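You operate a simulated robot arm through the tools that you are given. There is no shell and no other tool. Be economical: measure what you need, move in short steps, check, and stop when the job is done.

You run a simulated two-armed robot. Do the job below in one go: nothing can be reset, and whatever is moved stays where it is left.

Task
Take the lid off the teal cookie tin and lay it down on the packing table. Put the red cup on top of the yellow lemon cake. Put the apricot jar on top of the brown cocoa cake. Take the large lemon jar and put it on the shelf of the small table. Put the waste jug on the shelf under the tasting bench. Put one of the chip cookie bags from the cloth beside the screw clamps on the shelf under the pine side table. Take the flake cookie bag with the latest date from the top of the long table and leave it on top of the cream lemon mini cake. The order is free. Set down upright: red cup, apricot jar, large lemon jar, waste jug.

It is judged by the outcome, as a careful person would: the job done as asked, and still so three seconds after it is handed in. It fails if anything else is knocked over, pushed out of place, dropped, spilled or broken. Lids that push on must go on centred and level and be pressed home; caps that screw on are set level and turned clockwise until they are tight. Flat cloth is picked up by pressing the open fingertips on it (5 to 10 N) and closing them slowly along it; thin cloth reads only 2 to 8 mm in the jaws.

Robot
Two 7-joint arms with fingered hands on one trunk, on a base that drives. Base frame: it is fixed to the floor where the robot stands at the start and does not move with it; the origin is under the middle of the robot, x ahead of it, y to its left, z up; the surface under the hand at the start is at about z = 800. Readings come in mm, rad, newtons and seconds.
The left shoulder is at the start at [70, 162, 1190], the right one opposite. With the tool pointing down near the work surface each hand reaches from about 320 to 820 mm from the robot's upright axis, wherever it stands, measured 20 degrees to its own side. Places, roughly: apricot jar [-4500, -500, 750]; chip cookie bag [-1000, -1000, 750]; cocoa cake (11x11x5 cm) [-4700, -900, 700]; flake cookie bag [-1500, -750, 750]; large lemon jar [-3750, -1000, 1000]; lemon cake (11x11x5 cm) [-5600, -2400, 800]; lemon mini cake (11x11x5 cm) [-1200, -900, 700]; red cup (6x6x7 cm) [-6100, -2500, 800]; shelf of the small table [-4000, 1600, 300]; shelf under the pine side table [-1600, 1700, 400]; shelf under the tasting bench [-1500, -2500, 400]; teal cookie tin [500, 0, 750]; waste jug [-500, -2500, 250]. Payload 4 kg a hand.
The TCP of each hand is the grasp point between the finger pads, 26 mm short of the fingertips. In the tool frame z runs along the fingers and y along their closing line. Largest opening 132 mm; the body of the gripper starts 73 mm behind the TCP. The gripper is a hand of 4 fingers: y runs from the thumb to the fingers, the wrist lies at [0, 0, -224] in the tool frame, and closing takes about 1.5 s.
Orientation is that of the tool frame in the base frame, as [roll, pitch, yaw] about the fixed x, y, z axes, in that order (R = Rz(yaw) Ry(pitch) Rx(roll)). With the fingers straight down and closing along the base's y, the tool's x points along the base's -x, its y along +y and its z along -z.

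Tools
- The arms move only by the tool apply_moves. It takes "left_commands", "right_commands" or both (then of equal length, played together; a hand with none holds still); each is a list of rows, each a list of 3 entries, a list of its own where there are three numbers: the turn, a rotation vector about the base's x, y, z in rad, then the shift along the base's x, y, z in mm, then the opening, from 0 (shut) to 1 (fully open). In form: [[[wx, wy, wz], [tx, ty, tz], claw], ...]. A call has 1 to 8 rows; each row shifts and turns the commanded pose from where the row before left it. A row lasts 0.2 s, in which the tool goes at most 50 mm and 0.15 rad; a call with a longer step from one row to the next is refused whole, and so is a gripper value outside its range. Where a pose cannot be reached the arm comes as near as it can. A force on the tool above 40 N (or 10 N above the force at the start of the call, whichever is more), or a blocked arm, ends the call early, and 0.2 s more pass. The fingers move at their own pace (about 45 mm/s each) and stop on an object; they squeeze with about 31 N. The grip force told is the motor's: it shows also when the fingers shut on nothing. Time passes only in rows, and 0.2 s behind the last, so rows that do not move let the fingers close. The reply holds the time, the measured pose of the TCP, the force on the tool along the base axes, the opening and the grip force, in the units named above and with some noise, with the torque about the TCP (base axes, N m) and any sound that the robot's microphone picked up.
- Cameras (640 x 400 px; columns grow to the right, rows downward): "scene" is now at [133.8, -18.6, 1411.2]; the picture's right is [-0.21, -0.98, 0.00], its down [-0.63, 0.14, -0.76] and it looks along [0.75, -0.16, -0.65] (base axes); focal length 247 px, centre (320, 200). "left" rides on the left gripper at [-73, 6, -94] in its tool frame; the picture's right is [-0.08, -1.00, 0.00], its down [0.78, -0.06, -0.62] and it looks along [0.62, -0.05, 0.79] (tool axes); focal length 230 px, centre (320, 200). "right" rides on the right gripper at [73, 6, -94] in its tool frame; the picture's right is [-0.08, 1.00, 0.00], its down [-0.78, -0.06, -0.62] and it looks along [-0.61, -0.05, 0.79] (tool axes); focal length 230 px, centre (320, 200). There is no depth. A picture from a camera that has moved, and an enlarged one, comes with that camera's place and axes in the base frame and with its lens.
- capture(camera): a new picture of that camera. The clock stands still meanwhile.
- move_column(by): slides the trunk up (or, below 0, down) by that many mm; the arms and the scene camera ride with it, the base frame stays. It gives what a move gives, with no picture.
- steer(legs): drives the robot by 1 to 6 legs, each [ahead, left, turn to the left] in mm, mm and rad, along the robot's own axes; the way and the turn of a leg run together, so that a leg with both is an arc; at most 1500 mm and 3.142 rad a leg. The arms and the cameras ride along, it lands a little off, and it stops where it bumps. It gives what a move gives.
- hand_shape(shape, hand): the hand has 4 fingers and takes this shape, open, in about a second: jaw (thumb against the fingers, like two jaws); tri (thumb and two fingers); tip (a fingertip pinch); poke (one finger out to press); point (the index stretched); flat (the hand flat); cup (the hand cupped); fist (a fist). The gripper value then closes the fingers along that shape, each until it touches; the sizes above hold for jaw. It gives what a move gives, with no picture.
- head_to(pan, tilt): turns the head with the scene camera to pan (to the left, within 1.501 rad either way) and tilt (down, from -0.506 to 1.204), counted from straight ahead of the robot. It gives what a move gives.
- close_up(camera, box): a new picture of the part [left, top, right, bottom] of that camera's present view, enlarged. The clock stands still meanwhile.
- close_job(): hands the job in; it is judged then, once.

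Go step by step. Nothing tells you exact positions but the pictures and the camera data: compare them with the known pose of the tool, close in by small moves and look again before you grip or let go. The budget is 196 turns and 176 pictures, counting those below and the enlarged ones. Unless the task says otherwise, let go and move clear before handing in.

The tools are called after "Request:" as name(argument=value, ...) on one line, values as JSON. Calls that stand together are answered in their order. apply_moves: Moves the arms, as the interface text tells. Its arguments: {"type":"object","properties":{"left_commands":{"type":"array","items":{"type":"array"}},"right_commands":{"type":"array","items":{"type":"array"}}},"required":[]} The other tools are called the same way: move_column (by) slides the trunk up or down; hand_shape (shape, hand) gives the hand a shape; steer (legs) drives the base; head_to (pan, tilt) turns the head that bears the scene camera; capture (camera) takes a picture; close_up (camera, box) takes an enlarged picture of a part of a camera's view; close_job () hands the job in.

At the start:

```text
t: 0.0
left_ee_pos: [556.0, 59.0, 1168.6]
left_ee_rot: [3.141, 0.0, -3.141]
left_contact_force: [-0.1, -0.3, 0.8]
left_torque: [-0.05, -0.01, 0.0]
left_finger_gap: 131.9
left_gripper_force: 0.0
left_shape: jaw
right_ee_pos: [554.9, -378.7, 1144.1]
right_ee_rot: [-3.141, 0.001, 3.141]
right_contact_force: [0.2, 0.0, -0.4]
right_torque: [-0.03, -0.03, -0.03]
right_finger_gap: 131.7
right_gripper_force: 0.0
right_shape: jaw
trunk travel left (down, up): [-669.0, 271.0]
robot x, y, heading: [-0.3, 0.6, 0.0]
head pan, tilt: [-0.213, 0.702]
```

scene: 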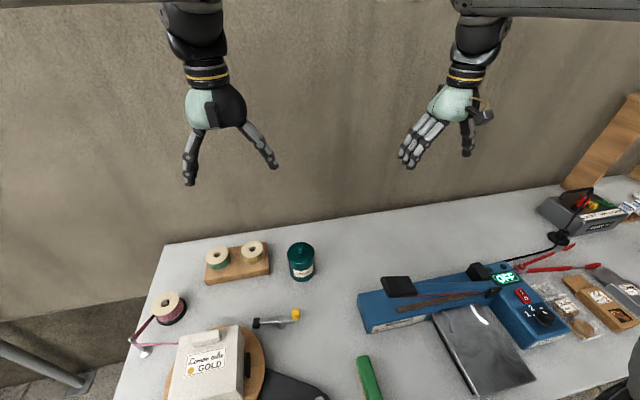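
right: 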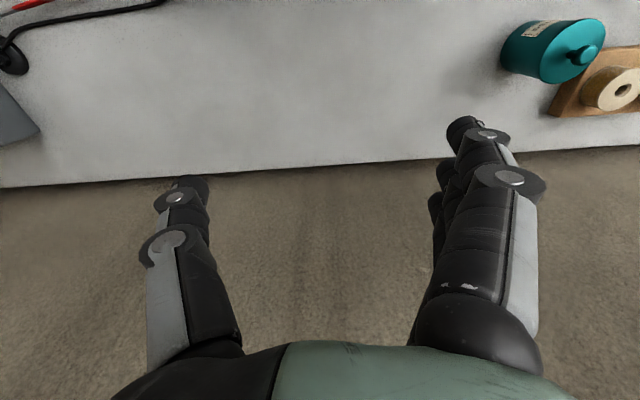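
left: 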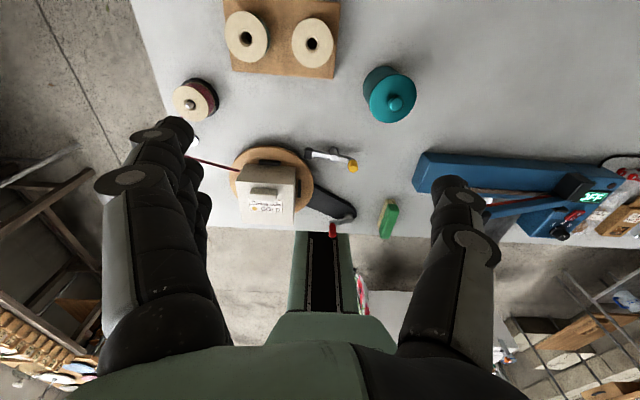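

I see the teal tin near [535, -60] on the packing table. I'll look at it up close before planning the lid.

Request:
close_up(camera="scene", box=[230, 210, 390, 310])

Request:
close_up(camera="left", box=[330, 40, 490, 140])

```text
4.00 times, centred on (310, 260) of scene
camera zoom: at [133.8, -18.6, 1411.2], right [-0.21, -0.98, 0.0], down [-0.63, 0.14, -0.76], along [0.75, -0.16, -0.65], focal length 987 px, centre (360, -40)
```

zoom: 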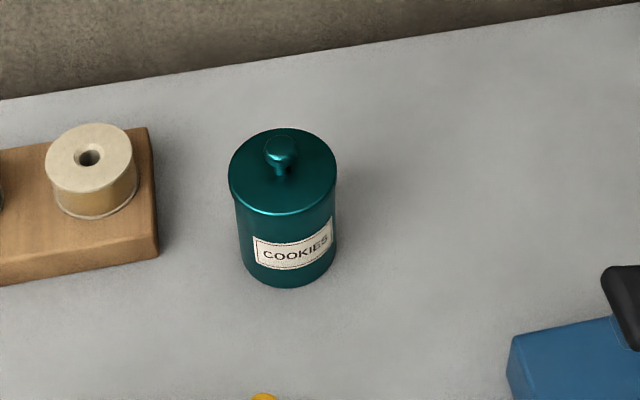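

```text
4.00 times, centred on (410, 90) of left
camera zoom: at [627.1, 66.1, 1261.2], right [0.08, -1.0, 0.0], down [-0.78, -0.06, 0.62], along [-0.62, -0.05, -0.79], focal length 920 px, centre (-40, 640)
```

zoom: 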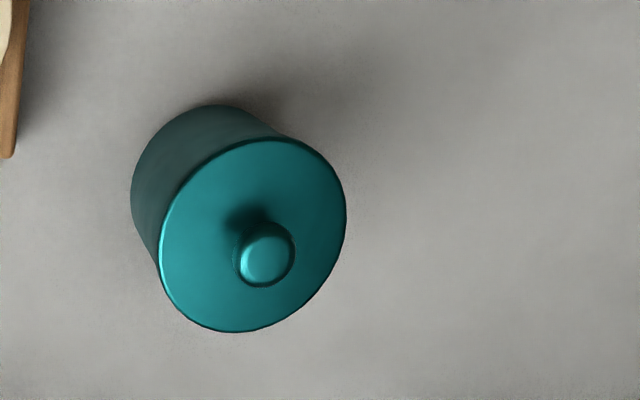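

The knob triangulates to [538, -53, 912], lid top about z 886. I'll bring the left hand above it.

Request:
apply_moves(left_commands=[[[0, 0, 0], [-3, -19, -35], 0.5], [[0, 0, 0], [-3, -19, -35], 0.5], [[0, 0, 0], [-3, -19, -35], 0.5], [[0, 0, 0], [-3, -19, -35], 0.5], [[0, 0, 0], [-3, -18, -35], 0.5], [[0, 0, 0], [-3, -18, -28], 0.5], [[0, 0, 0], [0, 0, 0], 0.5]])

Request:
capture(camera="left")

Request:
capture(camera="scene")

```text
t: 1.6
left_ee_pos: [538.0, -51.4, 963.9]
left_ee_rot: [-3.141, 0.0, 3.14]
left_contact_force: [-0.6, 0.3, -0.5]
left_torque: [0.01, 0.01, 0.01]
left_finger_gap: 66.6
left_gripper_force: 0.0
left_shape: jaw
right_ee_pos: [553.7, -378.7, 1143.5]
right_ee_rot: [3.141, 0.0, -3.141]
right_contact_force: [0.4, 0.4, 0.0]
right_torque: [0.0, -0.01, 0.02]
right_finger_gap: 131.8
right_gripper_force: 0.1
right_shape: jaw
trunk travel left (down, up): [-669.0, 271.0]
robot x, y, heading: [-2.1, -2.7, 0.003]
head pan, tilt: [-0.213, 0.702]
```

```text
170 pictures are left
camera left: at [610.0, -45.0, 1058.2], right [0.08, -1.0, 0.0], down [-0.78, -0.06, 0.62], along [-0.61, -0.05, -0.79], focal length 230 px, centre (320, 200)
```

left: 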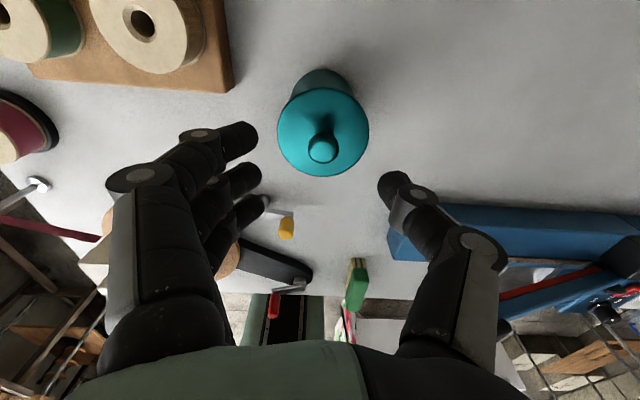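

```text
169 pictures are left
camera scene: at [133.5, -18.0, 1411.3], right [-0.21, -0.98, 0.0], down [-0.63, 0.14, -0.76], along [0.75, -0.16, -0.65], focal length 247 px, centre (320, 200)
```

scene: 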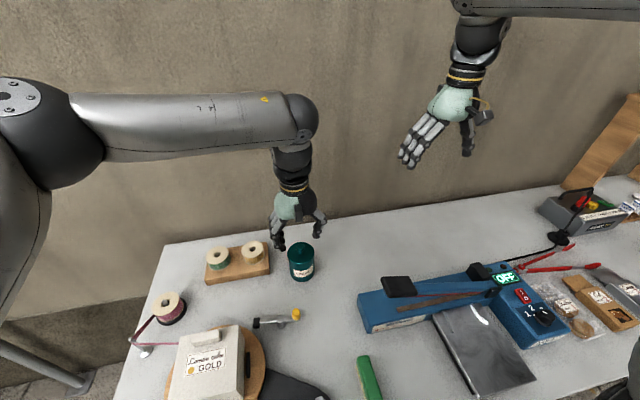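

The hand is centred over the knob; I descend and close.

Request:
apply_moves(left_commands=[[[0, 0, 0], [1, -1, -23], 0.35], [[0, 0, 0], [1, 0, -23], 0.35], [[0, 0, 0], [0, 0, 0], 0], [[0, 0, 0], [0, 0, 0], 0], [[0, 0, 0], [0, 0, 0], 0], [[0, 0, 0], [0, 0, 0], 0], [[0, 0, 0], [0, 0, 0], 0]])

Request:
capture(camera="left")

```text
t: 3.2
left_ee_pos: [540.0, -53.0, 919.8]
left_ee_rot: [3.14, -0.001, -3.141]
left_contact_force: [-0.2, -0.1, -1.4]
left_torque: [0.04, 0.0, 0.0]
left_finger_gap: 1.9
left_gripper_force: 31.6
left_shape: jaw
right_ee_pos: [553.7, -378.1, 1142.6]
right_ee_rot: [3.14, 0.0, 3.141]
right_contact_force: [-0.9, 0.3, -0.1]
right_torque: [-0.03, 0.0, 0.02]
right_finger_gap: 131.4
right_gripper_force: 0.1
right_shape: jaw
trunk travel left (down, up): [-669.0, 271.0]
robot x, y, heading: [3.4, 1.6, -0.002]
head pan, tilt: [-0.213, 0.702]
```

```text
168 pictures are left
camera left: at [611.4, -46.2, 1013.7], right [0.08, -1.0, 0.0], down [-0.78, -0.06, 0.62], along [-0.62, -0.05, -0.79], focal length 230 px, centre (320, 200)
```

left: 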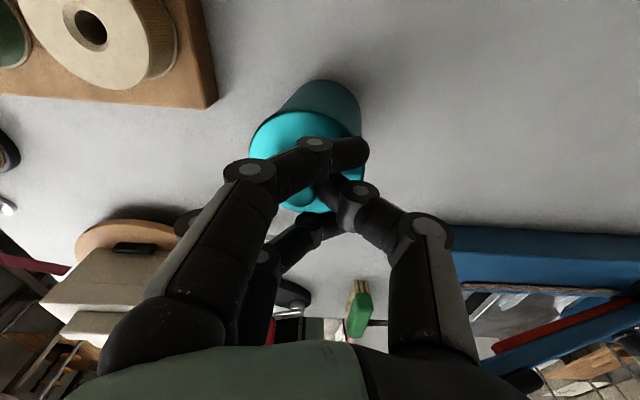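

The fingers shut above the knob. I'll open, go lower, and close again.

Request:
apply_moves(left_commands=[[[0, 0, 0], [0, 0, 0], 0.4], [[0, 0, 0], [0, 0, 0], 0.4], [[0, 0, 0], [0, 0, 0], 0.4], [[0, 0, 0], [0, 0, -8], 0.4], [[0, 0, 0], [0, 0, -6], 0.4], [[0, 0, 0], [0, 0, -4], 0.4]])

Request:
capture(camera="left")

Request:
close_up(camera="scene", box=[250, 180, 378, 290])

```text
t: 4.4
left_ee_pos: [541.0, -53.6, 916.2]
left_ee_rot: [-3.138, 0.012, -3.135]
left_contact_force: [-10.3, 3.5, 31.3]
left_torque: [1.19, 0.55, 0.36]
left_finger_gap: 53.6
left_gripper_force: 0.0
left_shape: jaw
right_ee_pos: [550.9, -377.5, 1144.4]
right_ee_rot: [3.141, 0.004, 3.141]
right_contact_force: [-0.3, 0.0, -0.6]
right_torque: [0.0, 0.02, 0.0]
right_finger_gap: 131.7
right_gripper_force: 0.1
right_shape: jaw
trunk travel left (down, up): [-669.0, 271.0]
robot x, y, heading: [4.8, -3.0, -0.001]
head pan, tilt: [-0.213, 0.702]
stopped in row 6 (left hand): the force on the tool passed its limit at 46 N (the readings are from after the stop); the commanded pose is now the measured one
```

```text
167 pictures are left
camera left: at [611.0, -45.4, 1009.6], right [0.08, -1.0, 0.0], down [-0.79, -0.06, 0.61], along [-0.61, -0.05, -0.79], focal length 230 px, centre (320, 200)
```

left: 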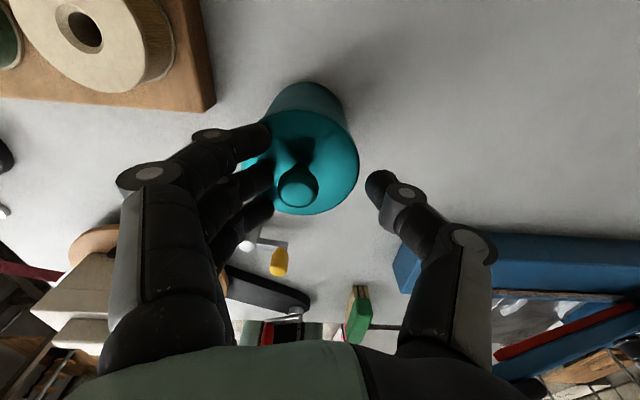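

```text
3.64 times, centred on (314, 235) of scene
camera zoom: at [130.1, -18.0, 1411.9], right [-0.21, -0.98, 0.0], down [-0.63, 0.14, -0.77], along [0.75, -0.16, -0.64], focal length 897 px, centre (342, 73)
```

zoom: 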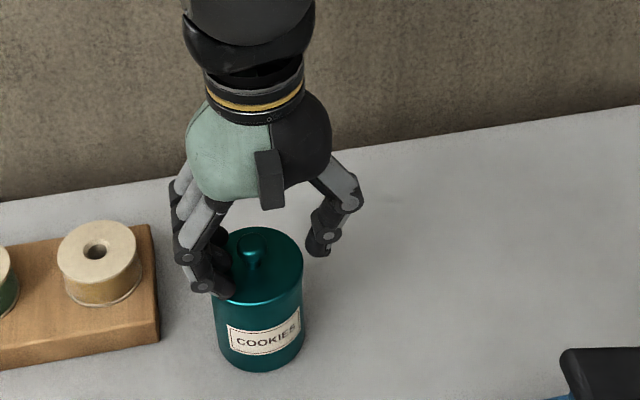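

The tin was nudged about 12 mm to +y. I'll recentre on the knob, near the lid height, and close in gradually.

Request:
apply_moves(left_commands=[[[0, 0, 0], [0, 0, 5], 0.4], [[0, 0, 0], [3, 13, 0], 0.4], [[0, 0, 0], [0, 0, -3], 0.25], [[0, 0, 0], [0, 0, 0], 0.25], [[0, 0, 0], [0, 0, 0], 0.25]])

Request:
capture(camera="left")

Request:
close_up(camera="scene", box=[250, 180, 378, 290])

```text
t: 5.6
left_ee_pos: [544.9, -43.0, 914.9]
left_ee_rot: [-3.138, 0.011, -3.139]
left_contact_force: [-0.1, -10.3, 28.7]
left_torque: [-0.01, 0.04, 0.03]
left_finger_gap: 23.0
left_gripper_force: 31.0
left_shape: jaw
right_ee_pos: [551.7, -379.1, 1144.2]
right_ee_rot: [3.139, 0.001, -3.141]
right_contact_force: [0.0, 0.3, 0.1]
right_torque: [0.03, 0.01, -0.02]
right_finger_gap: 131.6
right_gripper_force: 0.0
right_shape: jaw
trunk travel left (down, up): [-669.0, 271.0]
robot x, y, heading: [-0.5, 2.2, -0.001]
head pan, tilt: [-0.213, 0.702]
```

```text
165 pictures are left
camera left: at [615.5, -35.5, 1009.8], right [0.08, -1.0, 0.01], down [-0.79, -0.06, 0.61], along [-0.6, -0.05, -0.79], focal length 230 px, centre (320, 200)
```

left: 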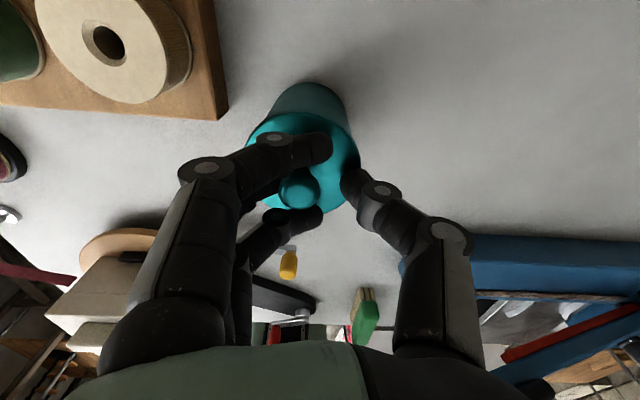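

```text
3.64 times, centred on (314, 235) of scene
camera zoom: at [130.7, -19.7, 1411.7], right [-0.21, -0.98, 0.0], down [-0.63, 0.14, -0.77], along [0.75, -0.16, -0.64], focal length 897 px, centre (342, 73)
```

zoom: 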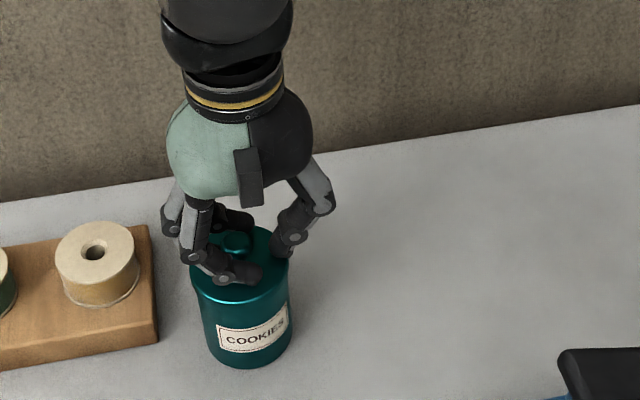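

The middle finger already rests at the knob; I close on it fully.

Request:
apply_moves(left_commands=[[[0, 0, 0], [0, 5, 0], 0.1], [[0, 0, 0], [0, 5, 0], 0.0], [[0, 0, 0], [0, 0, 0], 0.0], [[0, 0, 0], [0, 0, 0], 0.0]])

Request:
capture(camera="left")

Request:
close_up(camera="scene", box=[250, 180, 378, 290])

```text
t: 6.6
left_ee_pos: [543.7, -30.7, 915.0]
left_ee_rot: [-3.14, 0.011, -3.139]
left_contact_force: [1.9, -7.3, 26.4]
left_torque: [0.25, 0.01, -0.02]
left_finger_gap: 17.8
left_gripper_force: 30.8
left_shape: jaw
right_ee_pos: [551.3, -380.3, 1143.9]
right_ee_rot: [3.14, 0.002, 3.141]
right_contact_force: [-1.2, -0.3, -0.4]
right_torque: [0.0, 0.0, 0.02]
right_finger_gap: 131.7
right_gripper_force: 0.0
right_shape: jaw
trunk travel left (down, up): [-669.0, 271.0]
robot x, y, heading: [-3.2, 2.2, -0.001]
head pan, tilt: [-0.213, 0.702]
```

```text
163 pictures are left
camera left: at [614.1, -23.5, 1008.8], right [0.08, -1.0, 0.0], down [-0.79, -0.06, 0.61], along [-0.61, -0.05, -0.79], focal length 230 px, centre (320, 200)
```

left: 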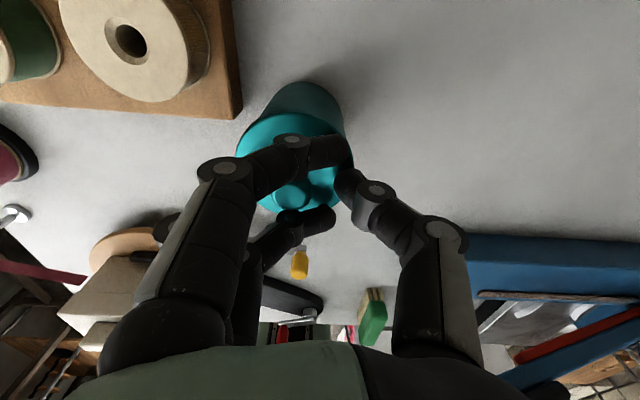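

```text
3.64 times, centred on (314, 235) of scene
camera zoom: at [130.7, -19.7, 1411.6], right [-0.21, -0.98, 0.0], down [-0.63, 0.14, -0.77], along [0.75, -0.16, -0.64], focal length 897 px, centre (342, 73)
```

zoom: 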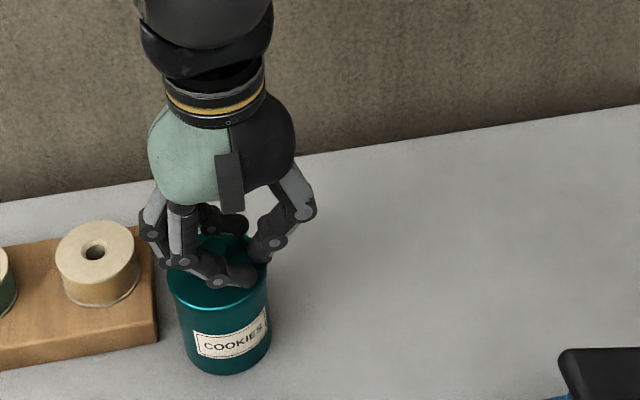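

Gap 17.8 mm suggests the knob is held. I lift gently and see what comes.

Request:
apply_moves(left_commands=[[[0, 0, 0], [0, -3, 4], 0.0], [[0, 0, 0], [0, -3, 5], 0.0], [[0, 0, 0], [0, -3, 5], 0.0], [[0, 0, 0], [0, -3, 6], 0.0]])

Request:
close_up(camera="scene", box=[250, 180, 378, 290])

Request:
capture(camera="left")

```text
t: 7.6
left_ee_pos: [545.0, -42.1, 931.9]
left_ee_rot: [3.141, 0.007, -3.137]
left_contact_force: [-0.1, -0.5, -0.9]
left_torque: [0.01, -0.03, -0.04]
left_finger_gap: 11.8
left_gripper_force: 30.8
left_shape: jaw
right_ee_pos: [552.6, -378.8, 1143.0]
right_ee_rot: [3.141, 0.0, -3.141]
right_contact_force: [0.1, 0.3, -0.3]
right_torque: [-0.01, -0.02, -0.01]
right_finger_gap: 131.9
right_gripper_force: 0.1
right_shape: jaw
trunk travel left (down, up): [-669.0, 271.0]
robot x, y, heading: [-0.1, -0.5, 0.001]
head pan, tilt: [-0.213, 0.702]
```

```text
3.64 times, centred on (314, 235) of scene
camera zoom: at [133.9, -18.5, 1411.1], right [-0.21, -0.98, 0.0], down [-0.63, 0.14, -0.76], along [0.75, -0.16, -0.65], focal length 897 px, centre (342, 73)
```

zoom: 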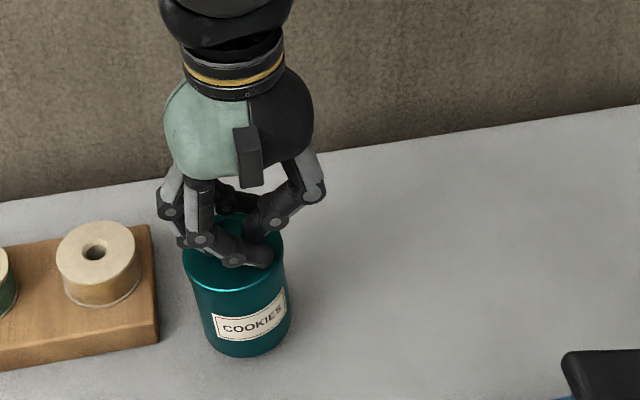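

```text
160 pictures are left
camera left: at [616.6, -35.0, 1026.0], right [0.08, -1.0, 0.0], down [-0.79, -0.06, 0.61], along [-0.61, -0.05, -0.79], focal length 230 px, centre (320, 200)
```

left: 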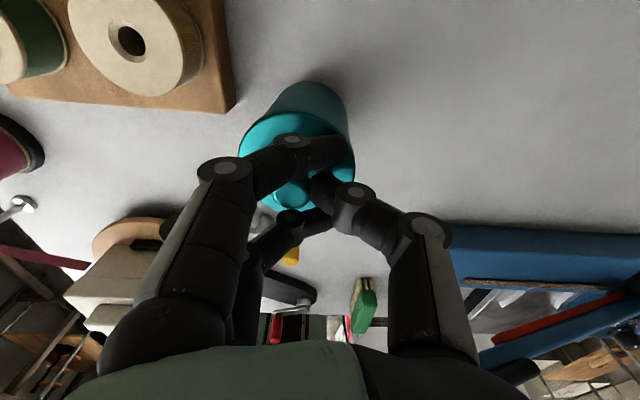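

The whole tin came up with the lid, so the lid is a tight push fit. I'll set the tin back near its original spot, then hold its body with the right hand.

Request:
apply_moves(left_commands=[[[0, 0, 0], [-3, -10, 0], 0.0], [[0, 0, 0], [-3, -10, 0], 0.0], [[0, 0, 0], [-2, -8, -4], 0.0], [[0, 0, 0], [0, 0, -5], 0.0], [[0, 0, 0], [0, 0, -5], 0.0], [[0, 0, 0], [0, 0, -2], 0.0], [[0, 0, 0], [0, 0, -1], 0.0]], right_commands=[[[0, -0.14, 0], [-30, 0, -10], 1], [[0, -0.14, 0], [-30, 0, -10], 1], [[0, -0.14, 0], [-30, 0, -10], 1], [[0, -0.14, 0], [-30, 0, -10], 1], [[0, -0.14, 0], [-30, 0, -20], 1], [[0, -0.14, 0], [-30, 0, -20], 1], [[0, 0, 0], [-20, 0, -20], 1]])

Request:
capture(camera="scene")

Request:
capture(camera="right")

```text
t: 9.2
left_ee_pos: [538.6, -71.6, 916.6]
left_ee_rot: [-3.141, 0.012, -3.141]
left_contact_force: [0.9, 0.6, 9.2]
left_torque: [0.35, -0.06, -0.07]
left_finger_gap: 11.6
left_gripper_force: 30.8
left_shape: jaw
right_ee_pos: [430.2, -393.3, 1087.4]
right_ee_rot: [-3.087, 0.687, -3.106]
right_contact_force: [-0.5, -0.6, -0.6]
right_torque: [-0.01, 0.02, 0.05]
right_finger_gap: 132.2
right_gripper_force: 0.0
right_shape: jaw
right hand out of reach, approached as far as the arm can: row 5, 6, 7
trunk travel left (down, up): [-669.0, 271.0]
robot x, y, heading: [4.2, -0.6, 0.003]
head pan, tilt: [-0.213, 0.702]
```

```text
159 pictures are left
camera scene: at [132.5, -19.8, 1411.4], right [-0.21, -0.98, 0.0], down [-0.63, 0.14, -0.76], along [0.75, -0.16, -0.64], focal length 247 px, centre (320, 200)
```

scene: 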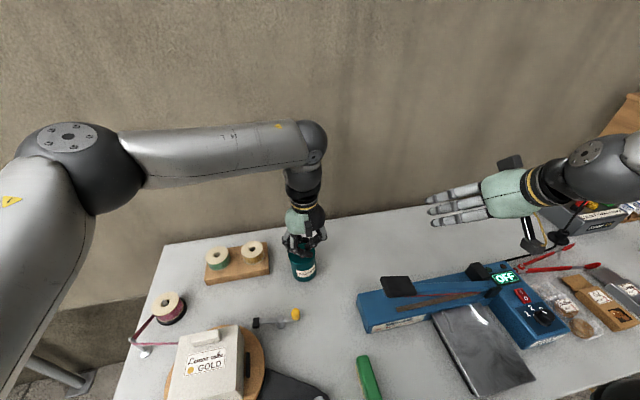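

```text
158 pictures are left
camera right: at [316.5, -386.6, 1113.5], right [0.06, 1.0, 0.01], down [0.22, -0.02, 0.98], along [0.97, -0.06, -0.22], focal length 230 px, centre (320, 200)
```

right: 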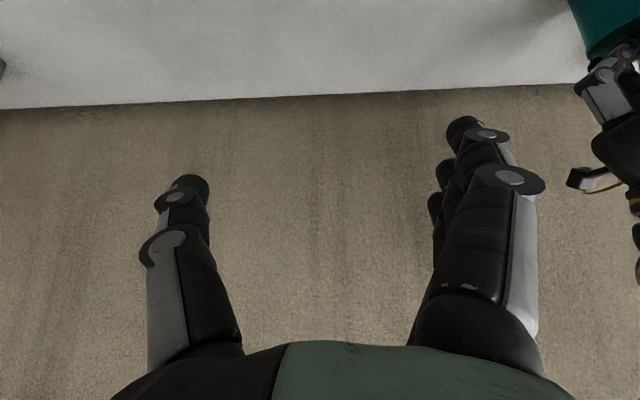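

The tin stands again near [547, -56]. The right hand goes in from the front, tilted, low beside the robot's middle line.

Request:
apply_moves(right_commands=[[[0, 0, 0], [11, 40, -12], 0.85], [[0, 0, 0], [11, 40, -12], 0.85], [[0, 0, 0], [11, 40, -12], 0.85], [[0, 0, 0], [11, 40, -12], 0.85], [[0, 0, 0], [11, 40, -12], 0.85], [[0, 0, 0], [11, 40, -12], 0.85], [[0, 0, 0], [11, 40, -12], 0.85], [[0, 0, 0], [11, 40, -12], 0.85]])

Request:
capture(camera="scene")

Request:
capture(camera="right")

```text
t: 10.8
left_ee_pos: [543.0, -61.9, 915.8]
left_ee_rot: [3.125, 0.012, -3.119]
left_contact_force: [-2.0, 17.5, 17.5]
left_torque: [-1.03, 0.23, -0.05]
left_finger_gap: 13.6
left_gripper_force: 31.2
left_shape: jaw
right_ee_pos: [519.5, -163.9, 1028.8]
right_ee_rot: [-3.065, 0.698, -3.108]
right_contact_force: [-0.6, -20.2, 11.7]
right_torque: [0.51, -0.07, -0.28]
right_finger_gap: 107.1
right_gripper_force: 0.0
right_shape: jaw
right hand out of reach, approached as far as the arm can: row 1, 2, 3
trunk travel left (down, up): [-669.0, 271.0]
robot x, y, heading: [2.0, -2.4, 0.001]
head pan, tilt: [-0.213, 0.702]
stopped in row 7 (right hand): the force on the tool passed its limit at 50 N (the readings are from after the stop); the commanded pose is now the measured one
```

```text
157 pictures are left
camera scene: at [132.7, -19.6, 1411.8], right [-0.21, -0.98, 0.0], down [-0.63, 0.14, -0.76], along [0.75, -0.16, -0.64], focal length 247 px, centre (320, 200)
```

scene: 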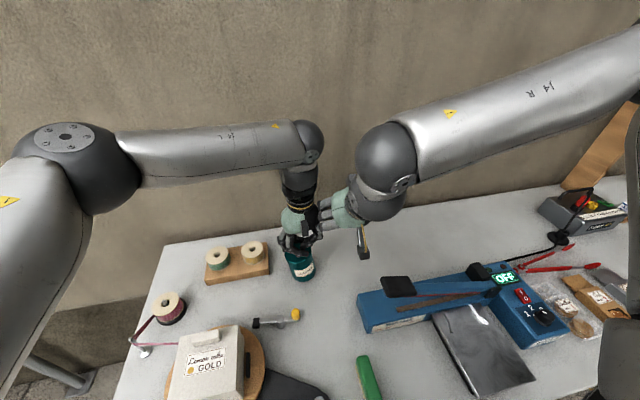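

```text
156 pictures are left
camera right: at [404.0, -155.1, 1053.1], right [0.07, 1.0, -0.01], down [0.2, -0.01, 0.98], along [0.98, -0.07, -0.2], focal length 230 px, centre (320, 200)
```

right: 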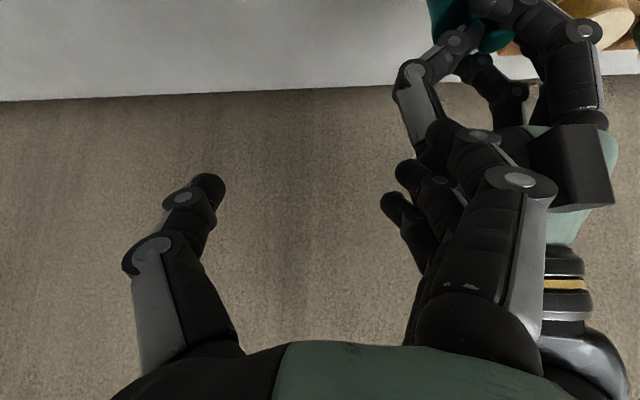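

The right fingers bumped the left hand. I back the right hand off, pull it nearer the robot and lower it before swinging in.

Request:
apply_moves(right_commands=[[[0, 0, 0], [0, -40, 0], 0.85], [[0, 0, 0], [-10, -40, 0], 0.85], [[0, 0, 0], [-30, -25, -10], 0.85], [[0, 0, 0], [-30, 0, -25], 0.85], [[0, 0, 0], [-30, 0, -30], 0.85], [[0, 0, 0], [0, 0, -20], 0.85]])

Request:
capture(camera="scene")

```text
t: 12.2
left_ee_pos: [540.0, -61.9, 916.1]
left_ee_rot: [3.128, 0.013, -3.124]
left_contact_force: [-1.5, -2.1, 28.0]
left_torque: [0.69, 0.18, 0.06]
left_finger_gap: 13.5
left_gripper_force: 31.2
left_shape: jaw
right_ee_pos: [493.3, -248.1, 998.9]
right_ee_rot: [-3.069, 0.696, -3.102]
right_contact_force: [-0.4, -0.3, 0.2]
right_torque: [0.01, 0.01, 0.01]
right_finger_gap: 112.2
right_gripper_force: 0.2
right_shape: jaw
right hand out of reach, approached as far as the arm can: row 3, 4, 5
trunk travel left (down, up): [-669.0, 271.0]
robot x, y, heading: [0.5, 2.2, 0.003]
head pan, tilt: [-0.213, 0.702]
```

```text
155 pictures are left
camera scene: at [130.5, -18.2, 1411.7], right [-0.21, -0.98, 0.0], down [-0.63, 0.14, -0.77], along [0.75, -0.16, -0.64], focal length 247 px, centre (320, 200)
```

scene: 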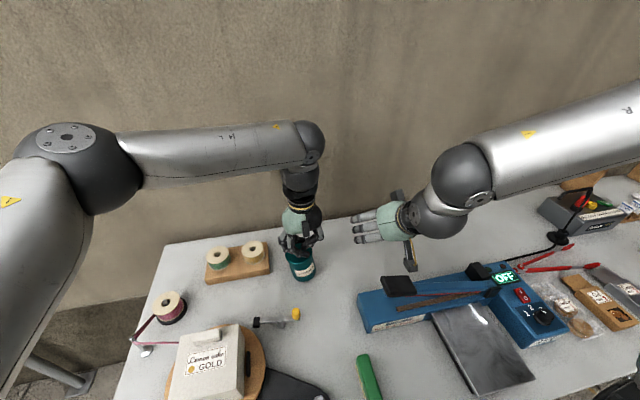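

The right arm's elbow sits out to the right, so coming in from the −y side is more natural. I release and raise the left hand, turning it a quarter, and swing the right hand to point left.

Request:
apply_moves(left_commands=[[[0, 0, 0], [0, 0, 1], 0.4], [[0, 0, 0], [0, 0, 0], 0.4], [[0, 0, 0], [0, 0, 0], 0.4], [[0, 0, 0], [0, 0, 10], 0.4], [[0, 0, 0], [0, 0, 30], 0.4], [[0, 0, 0.14], [0, 10, 40], 0.4], [[0, 0, 0.14], [0, 10, 40], 0.4], [[0, 0, 0.14], [0, 10, 0], 0.4]], right_commands=[[[0, 0, 0.14], [0, 0, 0], 0.85], [[0, 0, 0.14], [0, 0, 0], 0.85], [[0, 0, 0.14], [0, 0, 0], 0.85], [[0, 0, 0.14], [0, 0, 0], 0.85], [[0, 0, 0.14], [0, 0, 0], 0.85], [[0, 0, 0.14], [0, 0, 0], 0.85], [[0, 0, 0.14], [0, 0, 0], 0.85], [[0, 0, 0.14], [0, 0, 0], 0.85]])

Request:
capture(camera="scene")

Request:
capture(camera="right")

```text
t: 14.0
left_ee_pos: [539.3, -31.7, 1033.8]
left_ee_rot: [3.127, 0.008, -2.702]
left_contact_force: [-0.3, -0.9, -0.4]
left_torque: [-0.04, 0.02, 0.01]
left_finger_gap: 52.5
left_gripper_force: 0.0
left_shape: jaw
right_ee_pos: [494.0, -248.4, 995.7]
right_ee_rot: [-3.071, 0.693, -1.981]
right_contact_force: [-0.8, -0.5, -0.3]
right_torque: [-0.09, 0.02, 0.04]
right_finger_gap: 112.1
right_gripper_force: 0.0
right_shape: jaw
trunk travel left (down, up): [-669.0, 271.0]
robot x, y, heading: [-0.2, 0.8, 0.001]
head pan, tilt: [-0.213, 0.702]
```

```text
154 pictures are left
camera scene: at [135.0, -17.7, 1411.0], right [-0.21, -0.98, 0.0], down [-0.63, 0.14, -0.76], along [0.75, -0.16, -0.65], focal length 247 px, centre (320, 200)
```

scene: 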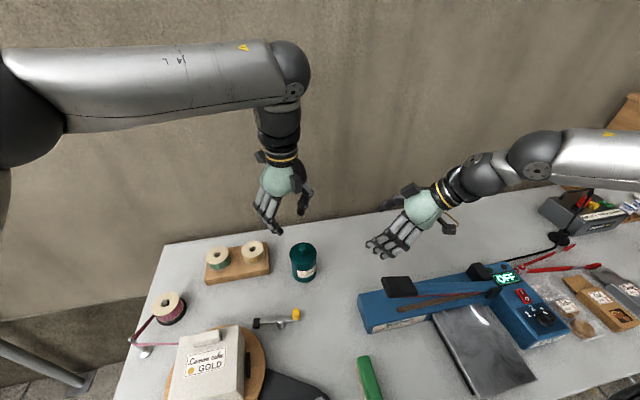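

```text
153 pictures are left
camera right: at [438.0, -350.7, 1020.6], right [-0.87, 0.49, 0.0], down [0.1, 0.18, 0.98], along [0.48, 0.85, -0.21], focal length 230 px, centre (320, 200)
```

right: 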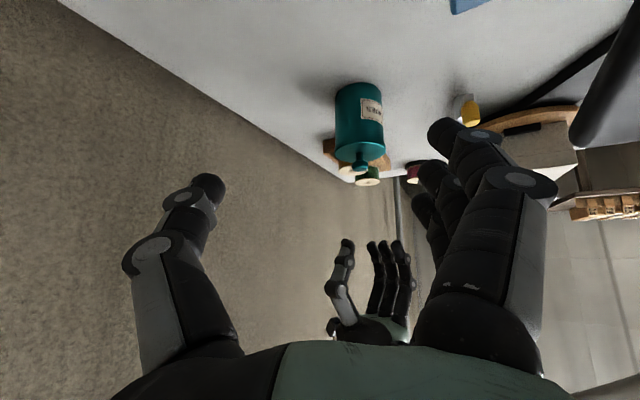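

The right hand now points at the tin well. I flatten its tilt a little and move to a pre-grasp about 110 mm away; the left hand finishes its quarter turn higher up.

Request:
apply_moves(left_commands=[[[0, 0, 0.14], [0, 0, 0], 0.4], [[0, 0, 0.14], [0, 0, 0], 0.4], [[0, 0, 0.14], [0, 0, 0], 0.4], [[0, 0, 0.14], [0, 0, 0], 0.4], [[0, 0, 0.14], [0, 0, 0], 0.4], [[0, 0, 0.14], [0, 0, 0], 0.4], [[0, 0, 0.14], [0, 0, 0], 0.4], [[0, 0, 0.12], [0, 0, 0], 0.4]], right_commands=[[[0.126, -0.072, 0], [0, 25, -15], 0.85], [[0.126, -0.072, 0], [0, 25, -15], 0.85], [[0, 0, 0], [0, 28, -15], 0.85], [[0, 0, 0], [0, 28, -15], 0.85], [[0, 0, 0], [0, 0, -10], 0.85], [[0, 0, 0], [0, 0, -10], 0.85], [[0, 0, 0], [0, 0, 0], 0.85], [[0, 0, 0], [0, 0, 0], 0.85]])

Request:
capture(camera="scene")

Request:
capture(camera="right")

```text
t: 15.8
left_ee_pos: [542.0, -32.6, 1034.3]
left_ee_rot: [3.13, 0.012, -1.601]
left_contact_force: [0.1, -0.4, 0.0]
left_torque: [0.01, -0.04, -0.01]
left_finger_gap: 52.0
left_gripper_force: 0.1
left_shape: jaw
right_ee_pos: [492.9, -142.3, 916.0]
right_ee_rot: [-3.014, 0.983, -1.941]
right_contact_force: [0.3, 0.3, 0.4]
right_torque: [-0.01, 0.0, 0.02]
right_finger_gap: 112.4
right_gripper_force: 0.1
right_shape: jaw
trunk travel left (down, up): [-669.0, 271.0]
robot x, y, heading: [-2.1, 0.3, -0.003]
head pan, tilt: [-0.213, 0.702]
```

```text
152 pictures are left
camera scene: at [133.4, -18.7, 1411.2], right [-0.21, -0.98, 0.0], down [-0.63, 0.14, -0.76], along [0.75, -0.16, -0.65], focal length 247 px, centre (320, 200)
```

scene: 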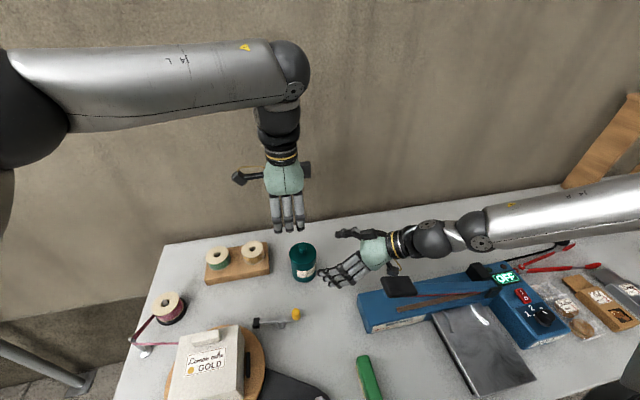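

```text
151 pictures are left
camera right: at [436.1, -246.0, 906.7], right [-0.87, 0.5, -0.01], down [-0.04, -0.07, 1.0], along [0.49, 0.87, 0.08], focal length 230 px, centre (320, 200)
```

right: 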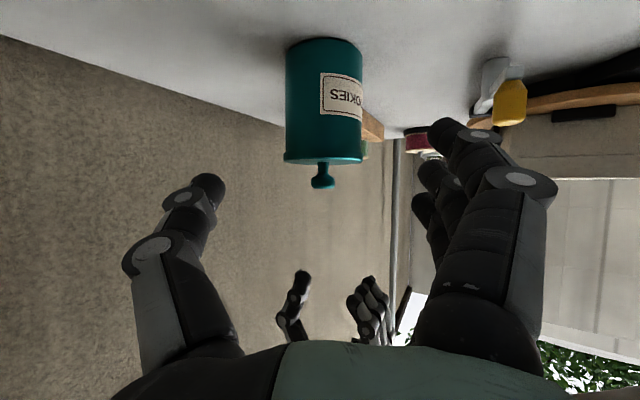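

The tin is centred in the right hand's view. I drop a little and move in along the fingers, then close on the body.

Request:
apply_moves(right_commands=[[[0, 0, 0], [0, 0, -22], 0.85], [[0, 0, 0], [14, 26, -16], 0.85], [[0, 0, 0], [15, 27, -18], 0.85], [[0, 0, 0], [16, 29, -18], 0.85], [[0, 0, 0], [0, 0, 0], 0.85]])

Request:
capture(camera="right")

Request:
close_up(camera="scene", box=[250, 180, 410, 300])

```text
t: 17.0
left_ee_pos: [540.9, -31.6, 1034.4]
left_ee_rot: [3.128, 0.011, -1.604]
left_contact_force: [0.9, -0.7, -0.2]
left_torque: [0.03, -0.01, 0.02]
left_finger_gap: 52.4
left_gripper_force: 0.0
left_shape: jaw
right_ee_pos: [532.3, -73.6, 867.3]
right_ee_rot: [-3.015, 0.981, -1.943]
right_contact_force: [0.2, 0.8, -0.4]
right_torque: [0.04, 0.0, -0.04]
right_finger_gap: 112.2
right_gripper_force: 0.0
right_shape: jaw
right hand out of reach, approached as far as the arm can: row 4
trunk travel left (down, up): [-669.0, 271.0]
robot x, y, heading: [1.7, 2.1, -0.002]
head pan, tilt: [-0.213, 0.702]
```

```text
150 pictures are left
camera right: at [475.3, -177.5, 858.5], right [-0.87, 0.5, -0.01], down [-0.04, -0.07, 1.0], along [0.49, 0.87, 0.08], focal length 230 px, centre (320, 200)
```

right: 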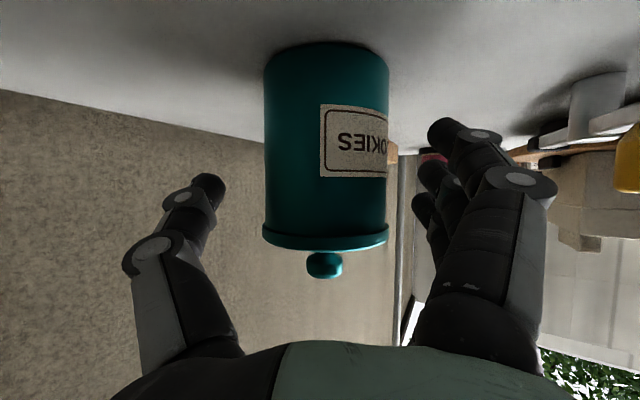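

```text
3.33 times, centred on (330, 240) of scene
camera zoom: at [133.8, -18.8, 1411.2], right [-0.21, -0.98, 0.0], down [-0.63, 0.14, -0.76], along [0.75, -0.16, -0.65], focal length 822 px, centre (287, 67)
```

zoom: 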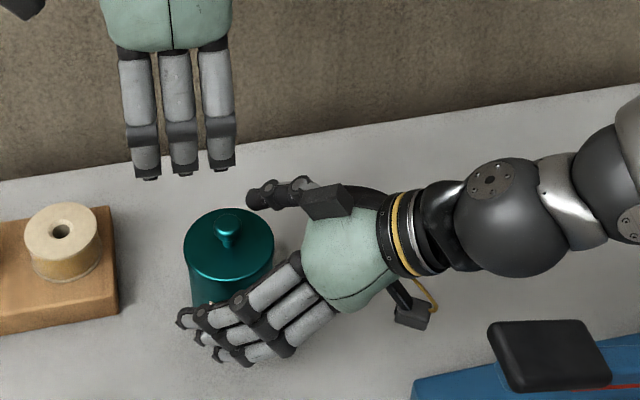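

Right hand is nearly there but at the edge of reach. I lower the trunk 22 mm, which brings the grip to mid-body, then advance slightly and close.

Request:
move_column(by=-22)

Request:
apply_moves(right_commands=[[[0, 0, 0], [5, 9, 0], 0.85], [[0, 0, 0], [0, 0, 0], 0.7], [[0, 0, 0], [0, 0, 0], 0.5]])

Request:
capture(camera="right")

```text
t: 17.7
left_ee_pos: [541.3, -31.4, 1013.3]
left_ee_rot: [3.131, 0.011, -1.605]
left_contact_force: [0.0, 0.2, 0.0]
left_torque: [-0.01, -0.01, 0.0]
left_finger_gap: 52.2
left_gripper_force: 0.1
left_shape: jaw
right_ee_pos: [531.2, -73.0, 845.7]
right_ee_rot: [-3.016, 0.981, -1.941]
right_contact_force: [0.5, 0.2, -0.3]
right_torque: [-0.01, -0.04, 0.01]
right_finger_gap: 112.3
right_gripper_force: 0.1
right_shape: jaw
trunk travel left (down, up): [-647.0, 293.0]
robot x, y, heading: [-2.2, -4.9, -0.003]
head pan, tilt: [-0.213, 0.702]
```

```text
t: 18.5
left_ee_pos: [541.3, -32.8, 1012.7]
left_ee_rot: [3.129, 0.01, -1.605]
left_contact_force: [-0.1, 0.1, -1.0]
left_torque: [-0.03, 0.01, -0.01]
left_finger_gap: 52.3
left_gripper_force: 0.1
left_shape: jaw
right_ee_pos: [535.4, -67.6, 849.9]
right_ee_rot: [-3.017, 0.98, -1.943]
right_contact_force: [0.9, -0.8, 0.5]
right_torque: [0.0, -0.01, 0.02]
right_finger_gap: 67.2
right_gripper_force: 0.0
right_shape: jaw
right hand out of reach, approached as far as the arm can: row 1
trunk travel left (down, up): [-647.0, 293.0]
robot x, y, heading: [-0.4, -1.8, -0.001]
head pan, tilt: [-0.213, 0.702]
```

```text
148 pictures are left
camera right: at [478.7, -170.6, 840.9], right [-0.87, 0.5, -0.01], down [-0.04, -0.07, 1.0], along [0.49, 0.87, 0.08], focal length 230 px, centre (320, 200)
```

right: 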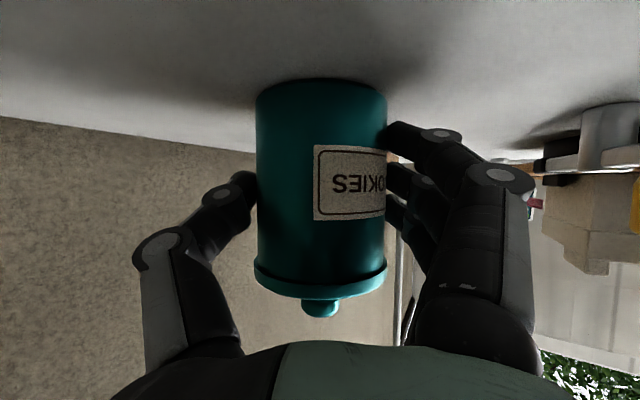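

Fingers flank the tin body well below the lid. I close the right hand.

Request:
apply_moves(right_commands=[[[0, 0, 0], [0, 0, 0], 0.3], [[0, 0, 0], [0, 0, 0], 0], [[0, 0, 0], [0, 0, 0], 0], [[0, 0, 0], [0, 0, 0], 0], [[0, 0, 0], [0, 0, 0], 0]])

Request:
capture(camera="left")

Request:
close_up(camera="scene", box=[250, 180, 410, 300])

```text
t: 19.7
left_ee_pos: [541.1, -31.8, 1011.4]
left_ee_rot: [3.129, 0.01, -1.604]
left_contact_force: [-0.8, 0.0, 0.9]
left_torque: [-0.01, 0.0, 0.02]
left_finger_gap: 52.5
left_gripper_force: 0.0
left_shape: jaw
right_ee_pos: [534.4, -66.3, 849.1]
right_ee_rot: [-3.017, 0.98, -1.943]
right_contact_force: [-0.3, -0.2, 0.2]
right_torque: [0.03, 0.05, -0.06]
right_finger_gap: 54.6
right_gripper_force: 30.7
right_shape: jaw
trunk travel left (down, up): [-647.0, 293.0]
robot x, y, heading: [3.2, 2.9, -0.008]
head pan, tilt: [-0.213, 0.702]
```

```text
147 pictures are left
camera left: at [537.8, 41.1, 1107.1], right [1.0, 0.04, -0.01], down [0.04, -0.79, 0.61], along [0.02, -0.61, -0.79], focal length 230 px, centre (320, 200)
```

left: 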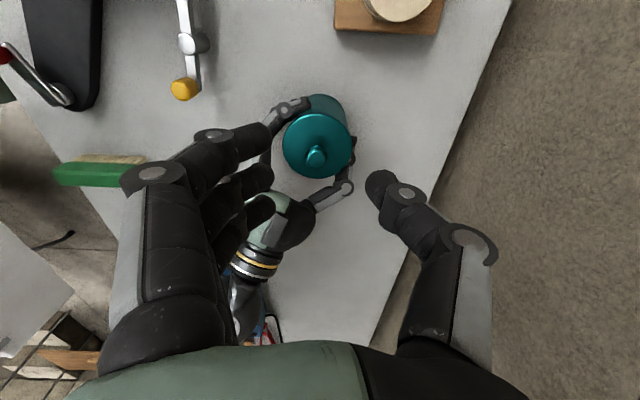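

```text
3.33 times, centred on (330, 240) of scene
camera zoom: at [133.5, -18.5, 1389.2], right [-0.21, -0.98, 0.0], down [-0.63, 0.14, -0.76], along [0.75, -0.16, -0.65], focal length 822 px, centre (287, 67)
```

zoom: 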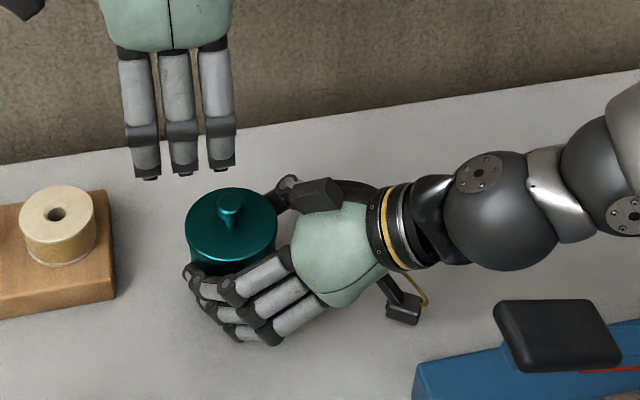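

The right hand holds the body. Knob is at about [538, -61]; the left hand comes down on it.

Request:
apply_moves(left_commands=[[[0, 0, 0], [-1, -10, -30], 0.3], [[0, 0, 0], [-1, -10, -30], 0.3], [[0, 0, 0], [-1, -9, -20], 0.3], [[0, 0, 0], [0, 0, -10], 0.3], [[0, 0, 0], [0, 0, -5], 0.3], [[0, 0, 0], [0, 0, -2], 0.3]])

Request:
capture(camera="left")

Request:
close_up(camera="scene", box=[250, 180, 410, 300])

```text
t: 21.1
left_ee_pos: [538.4, -62.7, 915.9]
left_ee_rot: [3.133, 0.007, -1.601]
left_contact_force: [1.9, -0.6, 12.6]
left_torque: [-0.12, -0.25, 0.0]
left_finger_gap: 40.7
left_gripper_force: 0.1
left_shape: jaw
right_ee_pos: [535.5, -67.2, 850.7]
right_ee_rot: [-3.016, 0.98, -1.941]
right_contact_force: [1.2, 0.8, -2.9]
right_torque: [0.14, 0.37, -0.02]
right_finger_gap: 54.6
right_gripper_force: 31.6
right_shape: jaw
trunk travel left (down, up): [-647.0, 293.0]
robot x, y, heading: [-1.6, -5.7, -0.001]
head pan, tilt: [-0.213, 0.702]
```

```text
145 pictures are left
camera left: at [534.5, 11.3, 1010.6], right [1.0, 0.05, -0.01], down [0.04, -0.79, 0.61], along [0.02, -0.61, -0.79], focal length 230 px, centre (320, 200)
```

left: 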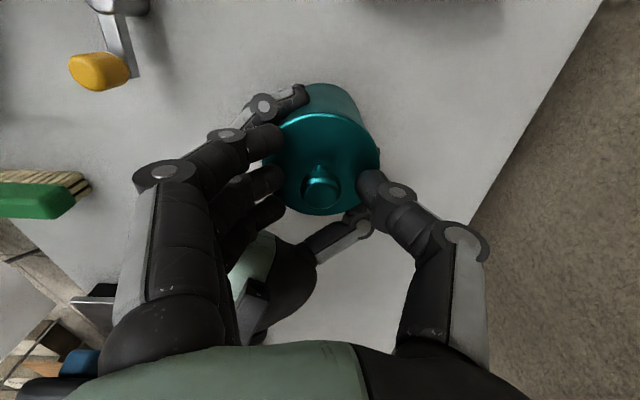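

```text
3.33 times, centred on (330, 240) of scene
camera zoom: at [132.9, -18.3, 1389.4], right [-0.21, -0.98, 0.0], down [-0.63, 0.14, -0.76], along [0.75, -0.16, -0.65], focal length 822 px, centre (287, 67)
```

zoom: 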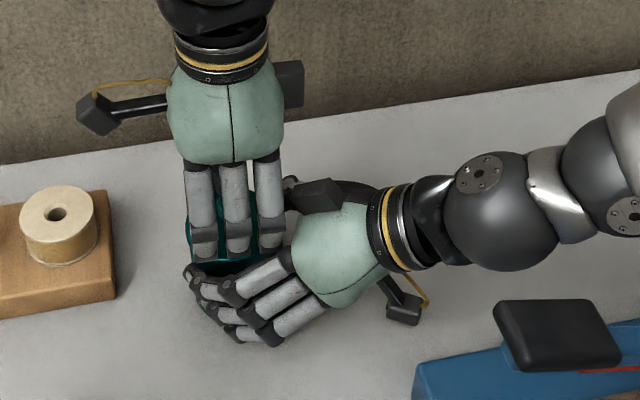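

Middle finger and thumb bracket the knob. I close the left hand.

Request:
apply_moves(left_commands=[[[0, 0, 0], [0, 0, 0], 0.15], [[0, 0, 0], [0, 0, 0], 0], [[0, 0, 0], [0, 0, 0], 0], [[0, 0, 0], [0, 0, 0], 0], [[0, 0, 0], [0, 0, 0], 0]])

Request:
capture(camera="left")

```text
t: 22.3
left_ee_pos: [538.6, -61.9, 915.2]
left_ee_rot: [3.131, 0.009, -1.6]
left_contact_force: [10.4, 0.1, 7.3]
left_torque: [-0.05, -0.12, 0.01]
left_finger_gap: 13.4
left_gripper_force: 31.5
left_shape: jaw
right_ee_pos: [534.7, -65.6, 851.9]
right_ee_rot: [-3.015, 0.984, -1.941]
right_contact_force: [-10.4, -2.2, 3.6]
right_torque: [-0.2, -0.29, 0.13]
right_finger_gap: 54.3
right_gripper_force: 30.8
right_shape: jaw
trunk travel left (down, up): [-647.0, 293.0]
robot x, y, heading: [-1.9, 1.0, 0.0]
head pan, tilt: [-0.213, 0.702]
```

```text
143 pictures are left
camera left: at [534.4, 11.3, 1009.6], right [1.0, 0.05, -0.01], down [0.04, -0.79, 0.61], along [0.02, -0.61, -0.79], focal length 230 px, centre (320, 200)
```

left: 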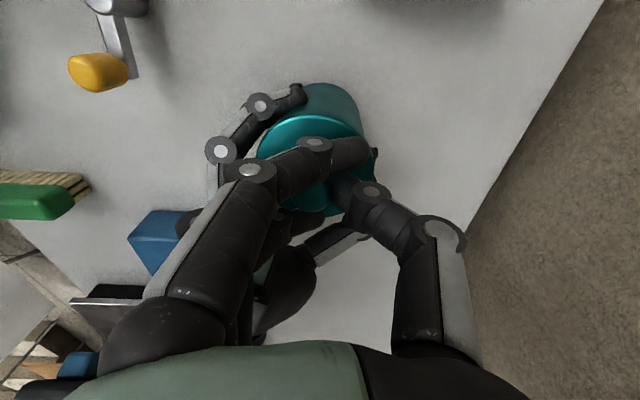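

Gap 13 mm on the knob. I pull up slowly with the left while the right holds still.

Request:
apply_moves(left_commands=[[[0, 0, 0], [0, 0, 3], 0], [[0, 0, 0], [0, 0, 4], 0], [[0, 0, 0], [0, 0, 5], 0], [[0, 0, 0], [0, 0, 6], 0], [[0, 0, 0], [0, 0, 8], 0], [[0, 0, 0], [0, 0, 10], 0]], right_commands=[[[0, 0, 0], [0, 0, 0], 0], [[0, 0, 0], [0, 0, 0], 0], [[0, 0, 0], [0, 0, 0], 0], [[0, 0, 0], [0, 0, 0], 0], [[0, 0, 0], [0, 0, 0], 0], [[0, 0, 0], [0, 0, 0], 0]])

Request:
close_up(camera="scene", box=[250, 180, 410, 300])

```text
t: 23.7
left_ee_pos: [538.5, -61.3, 952.1]
left_ee_rot: [3.129, 0.011, -1.604]
left_contact_force: [0.0, -0.2, 0.7]
left_torque: [-0.01, -0.01, 0.02]
left_finger_gap: 10.7
left_gripper_force: 31.6
left_shape: jaw
right_ee_pos: [536.0, -67.1, 850.3]
right_ee_rot: [-3.014, 0.982, -1.942]
right_contact_force: [1.2, 0.2, 4.0]
right_torque: [-0.01, 0.03, 0.01]
right_finger_gap: 54.6
right_gripper_force: 30.9
right_shape: jaw
trunk travel left (down, up): [-647.0, 293.0]
robot x, y, heading: [0.6, 0.6, 0.001]
head pan, tilt: [-0.213, 0.702]
heard: snap
```

```text
3.33 times, centred on (330, 240) of scene
camera zoom: at [133.2, -18.5, 1389.2], right [-0.21, -0.98, 0.0], down [-0.63, 0.14, -0.76], along [0.75, -0.16, -0.65], focal length 822 px, centre (287, 67)
```

zoom: 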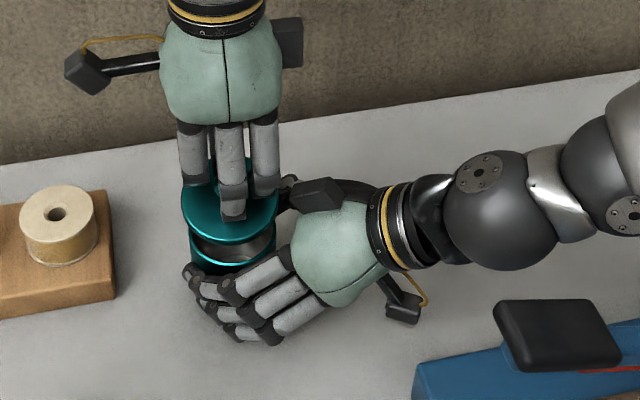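

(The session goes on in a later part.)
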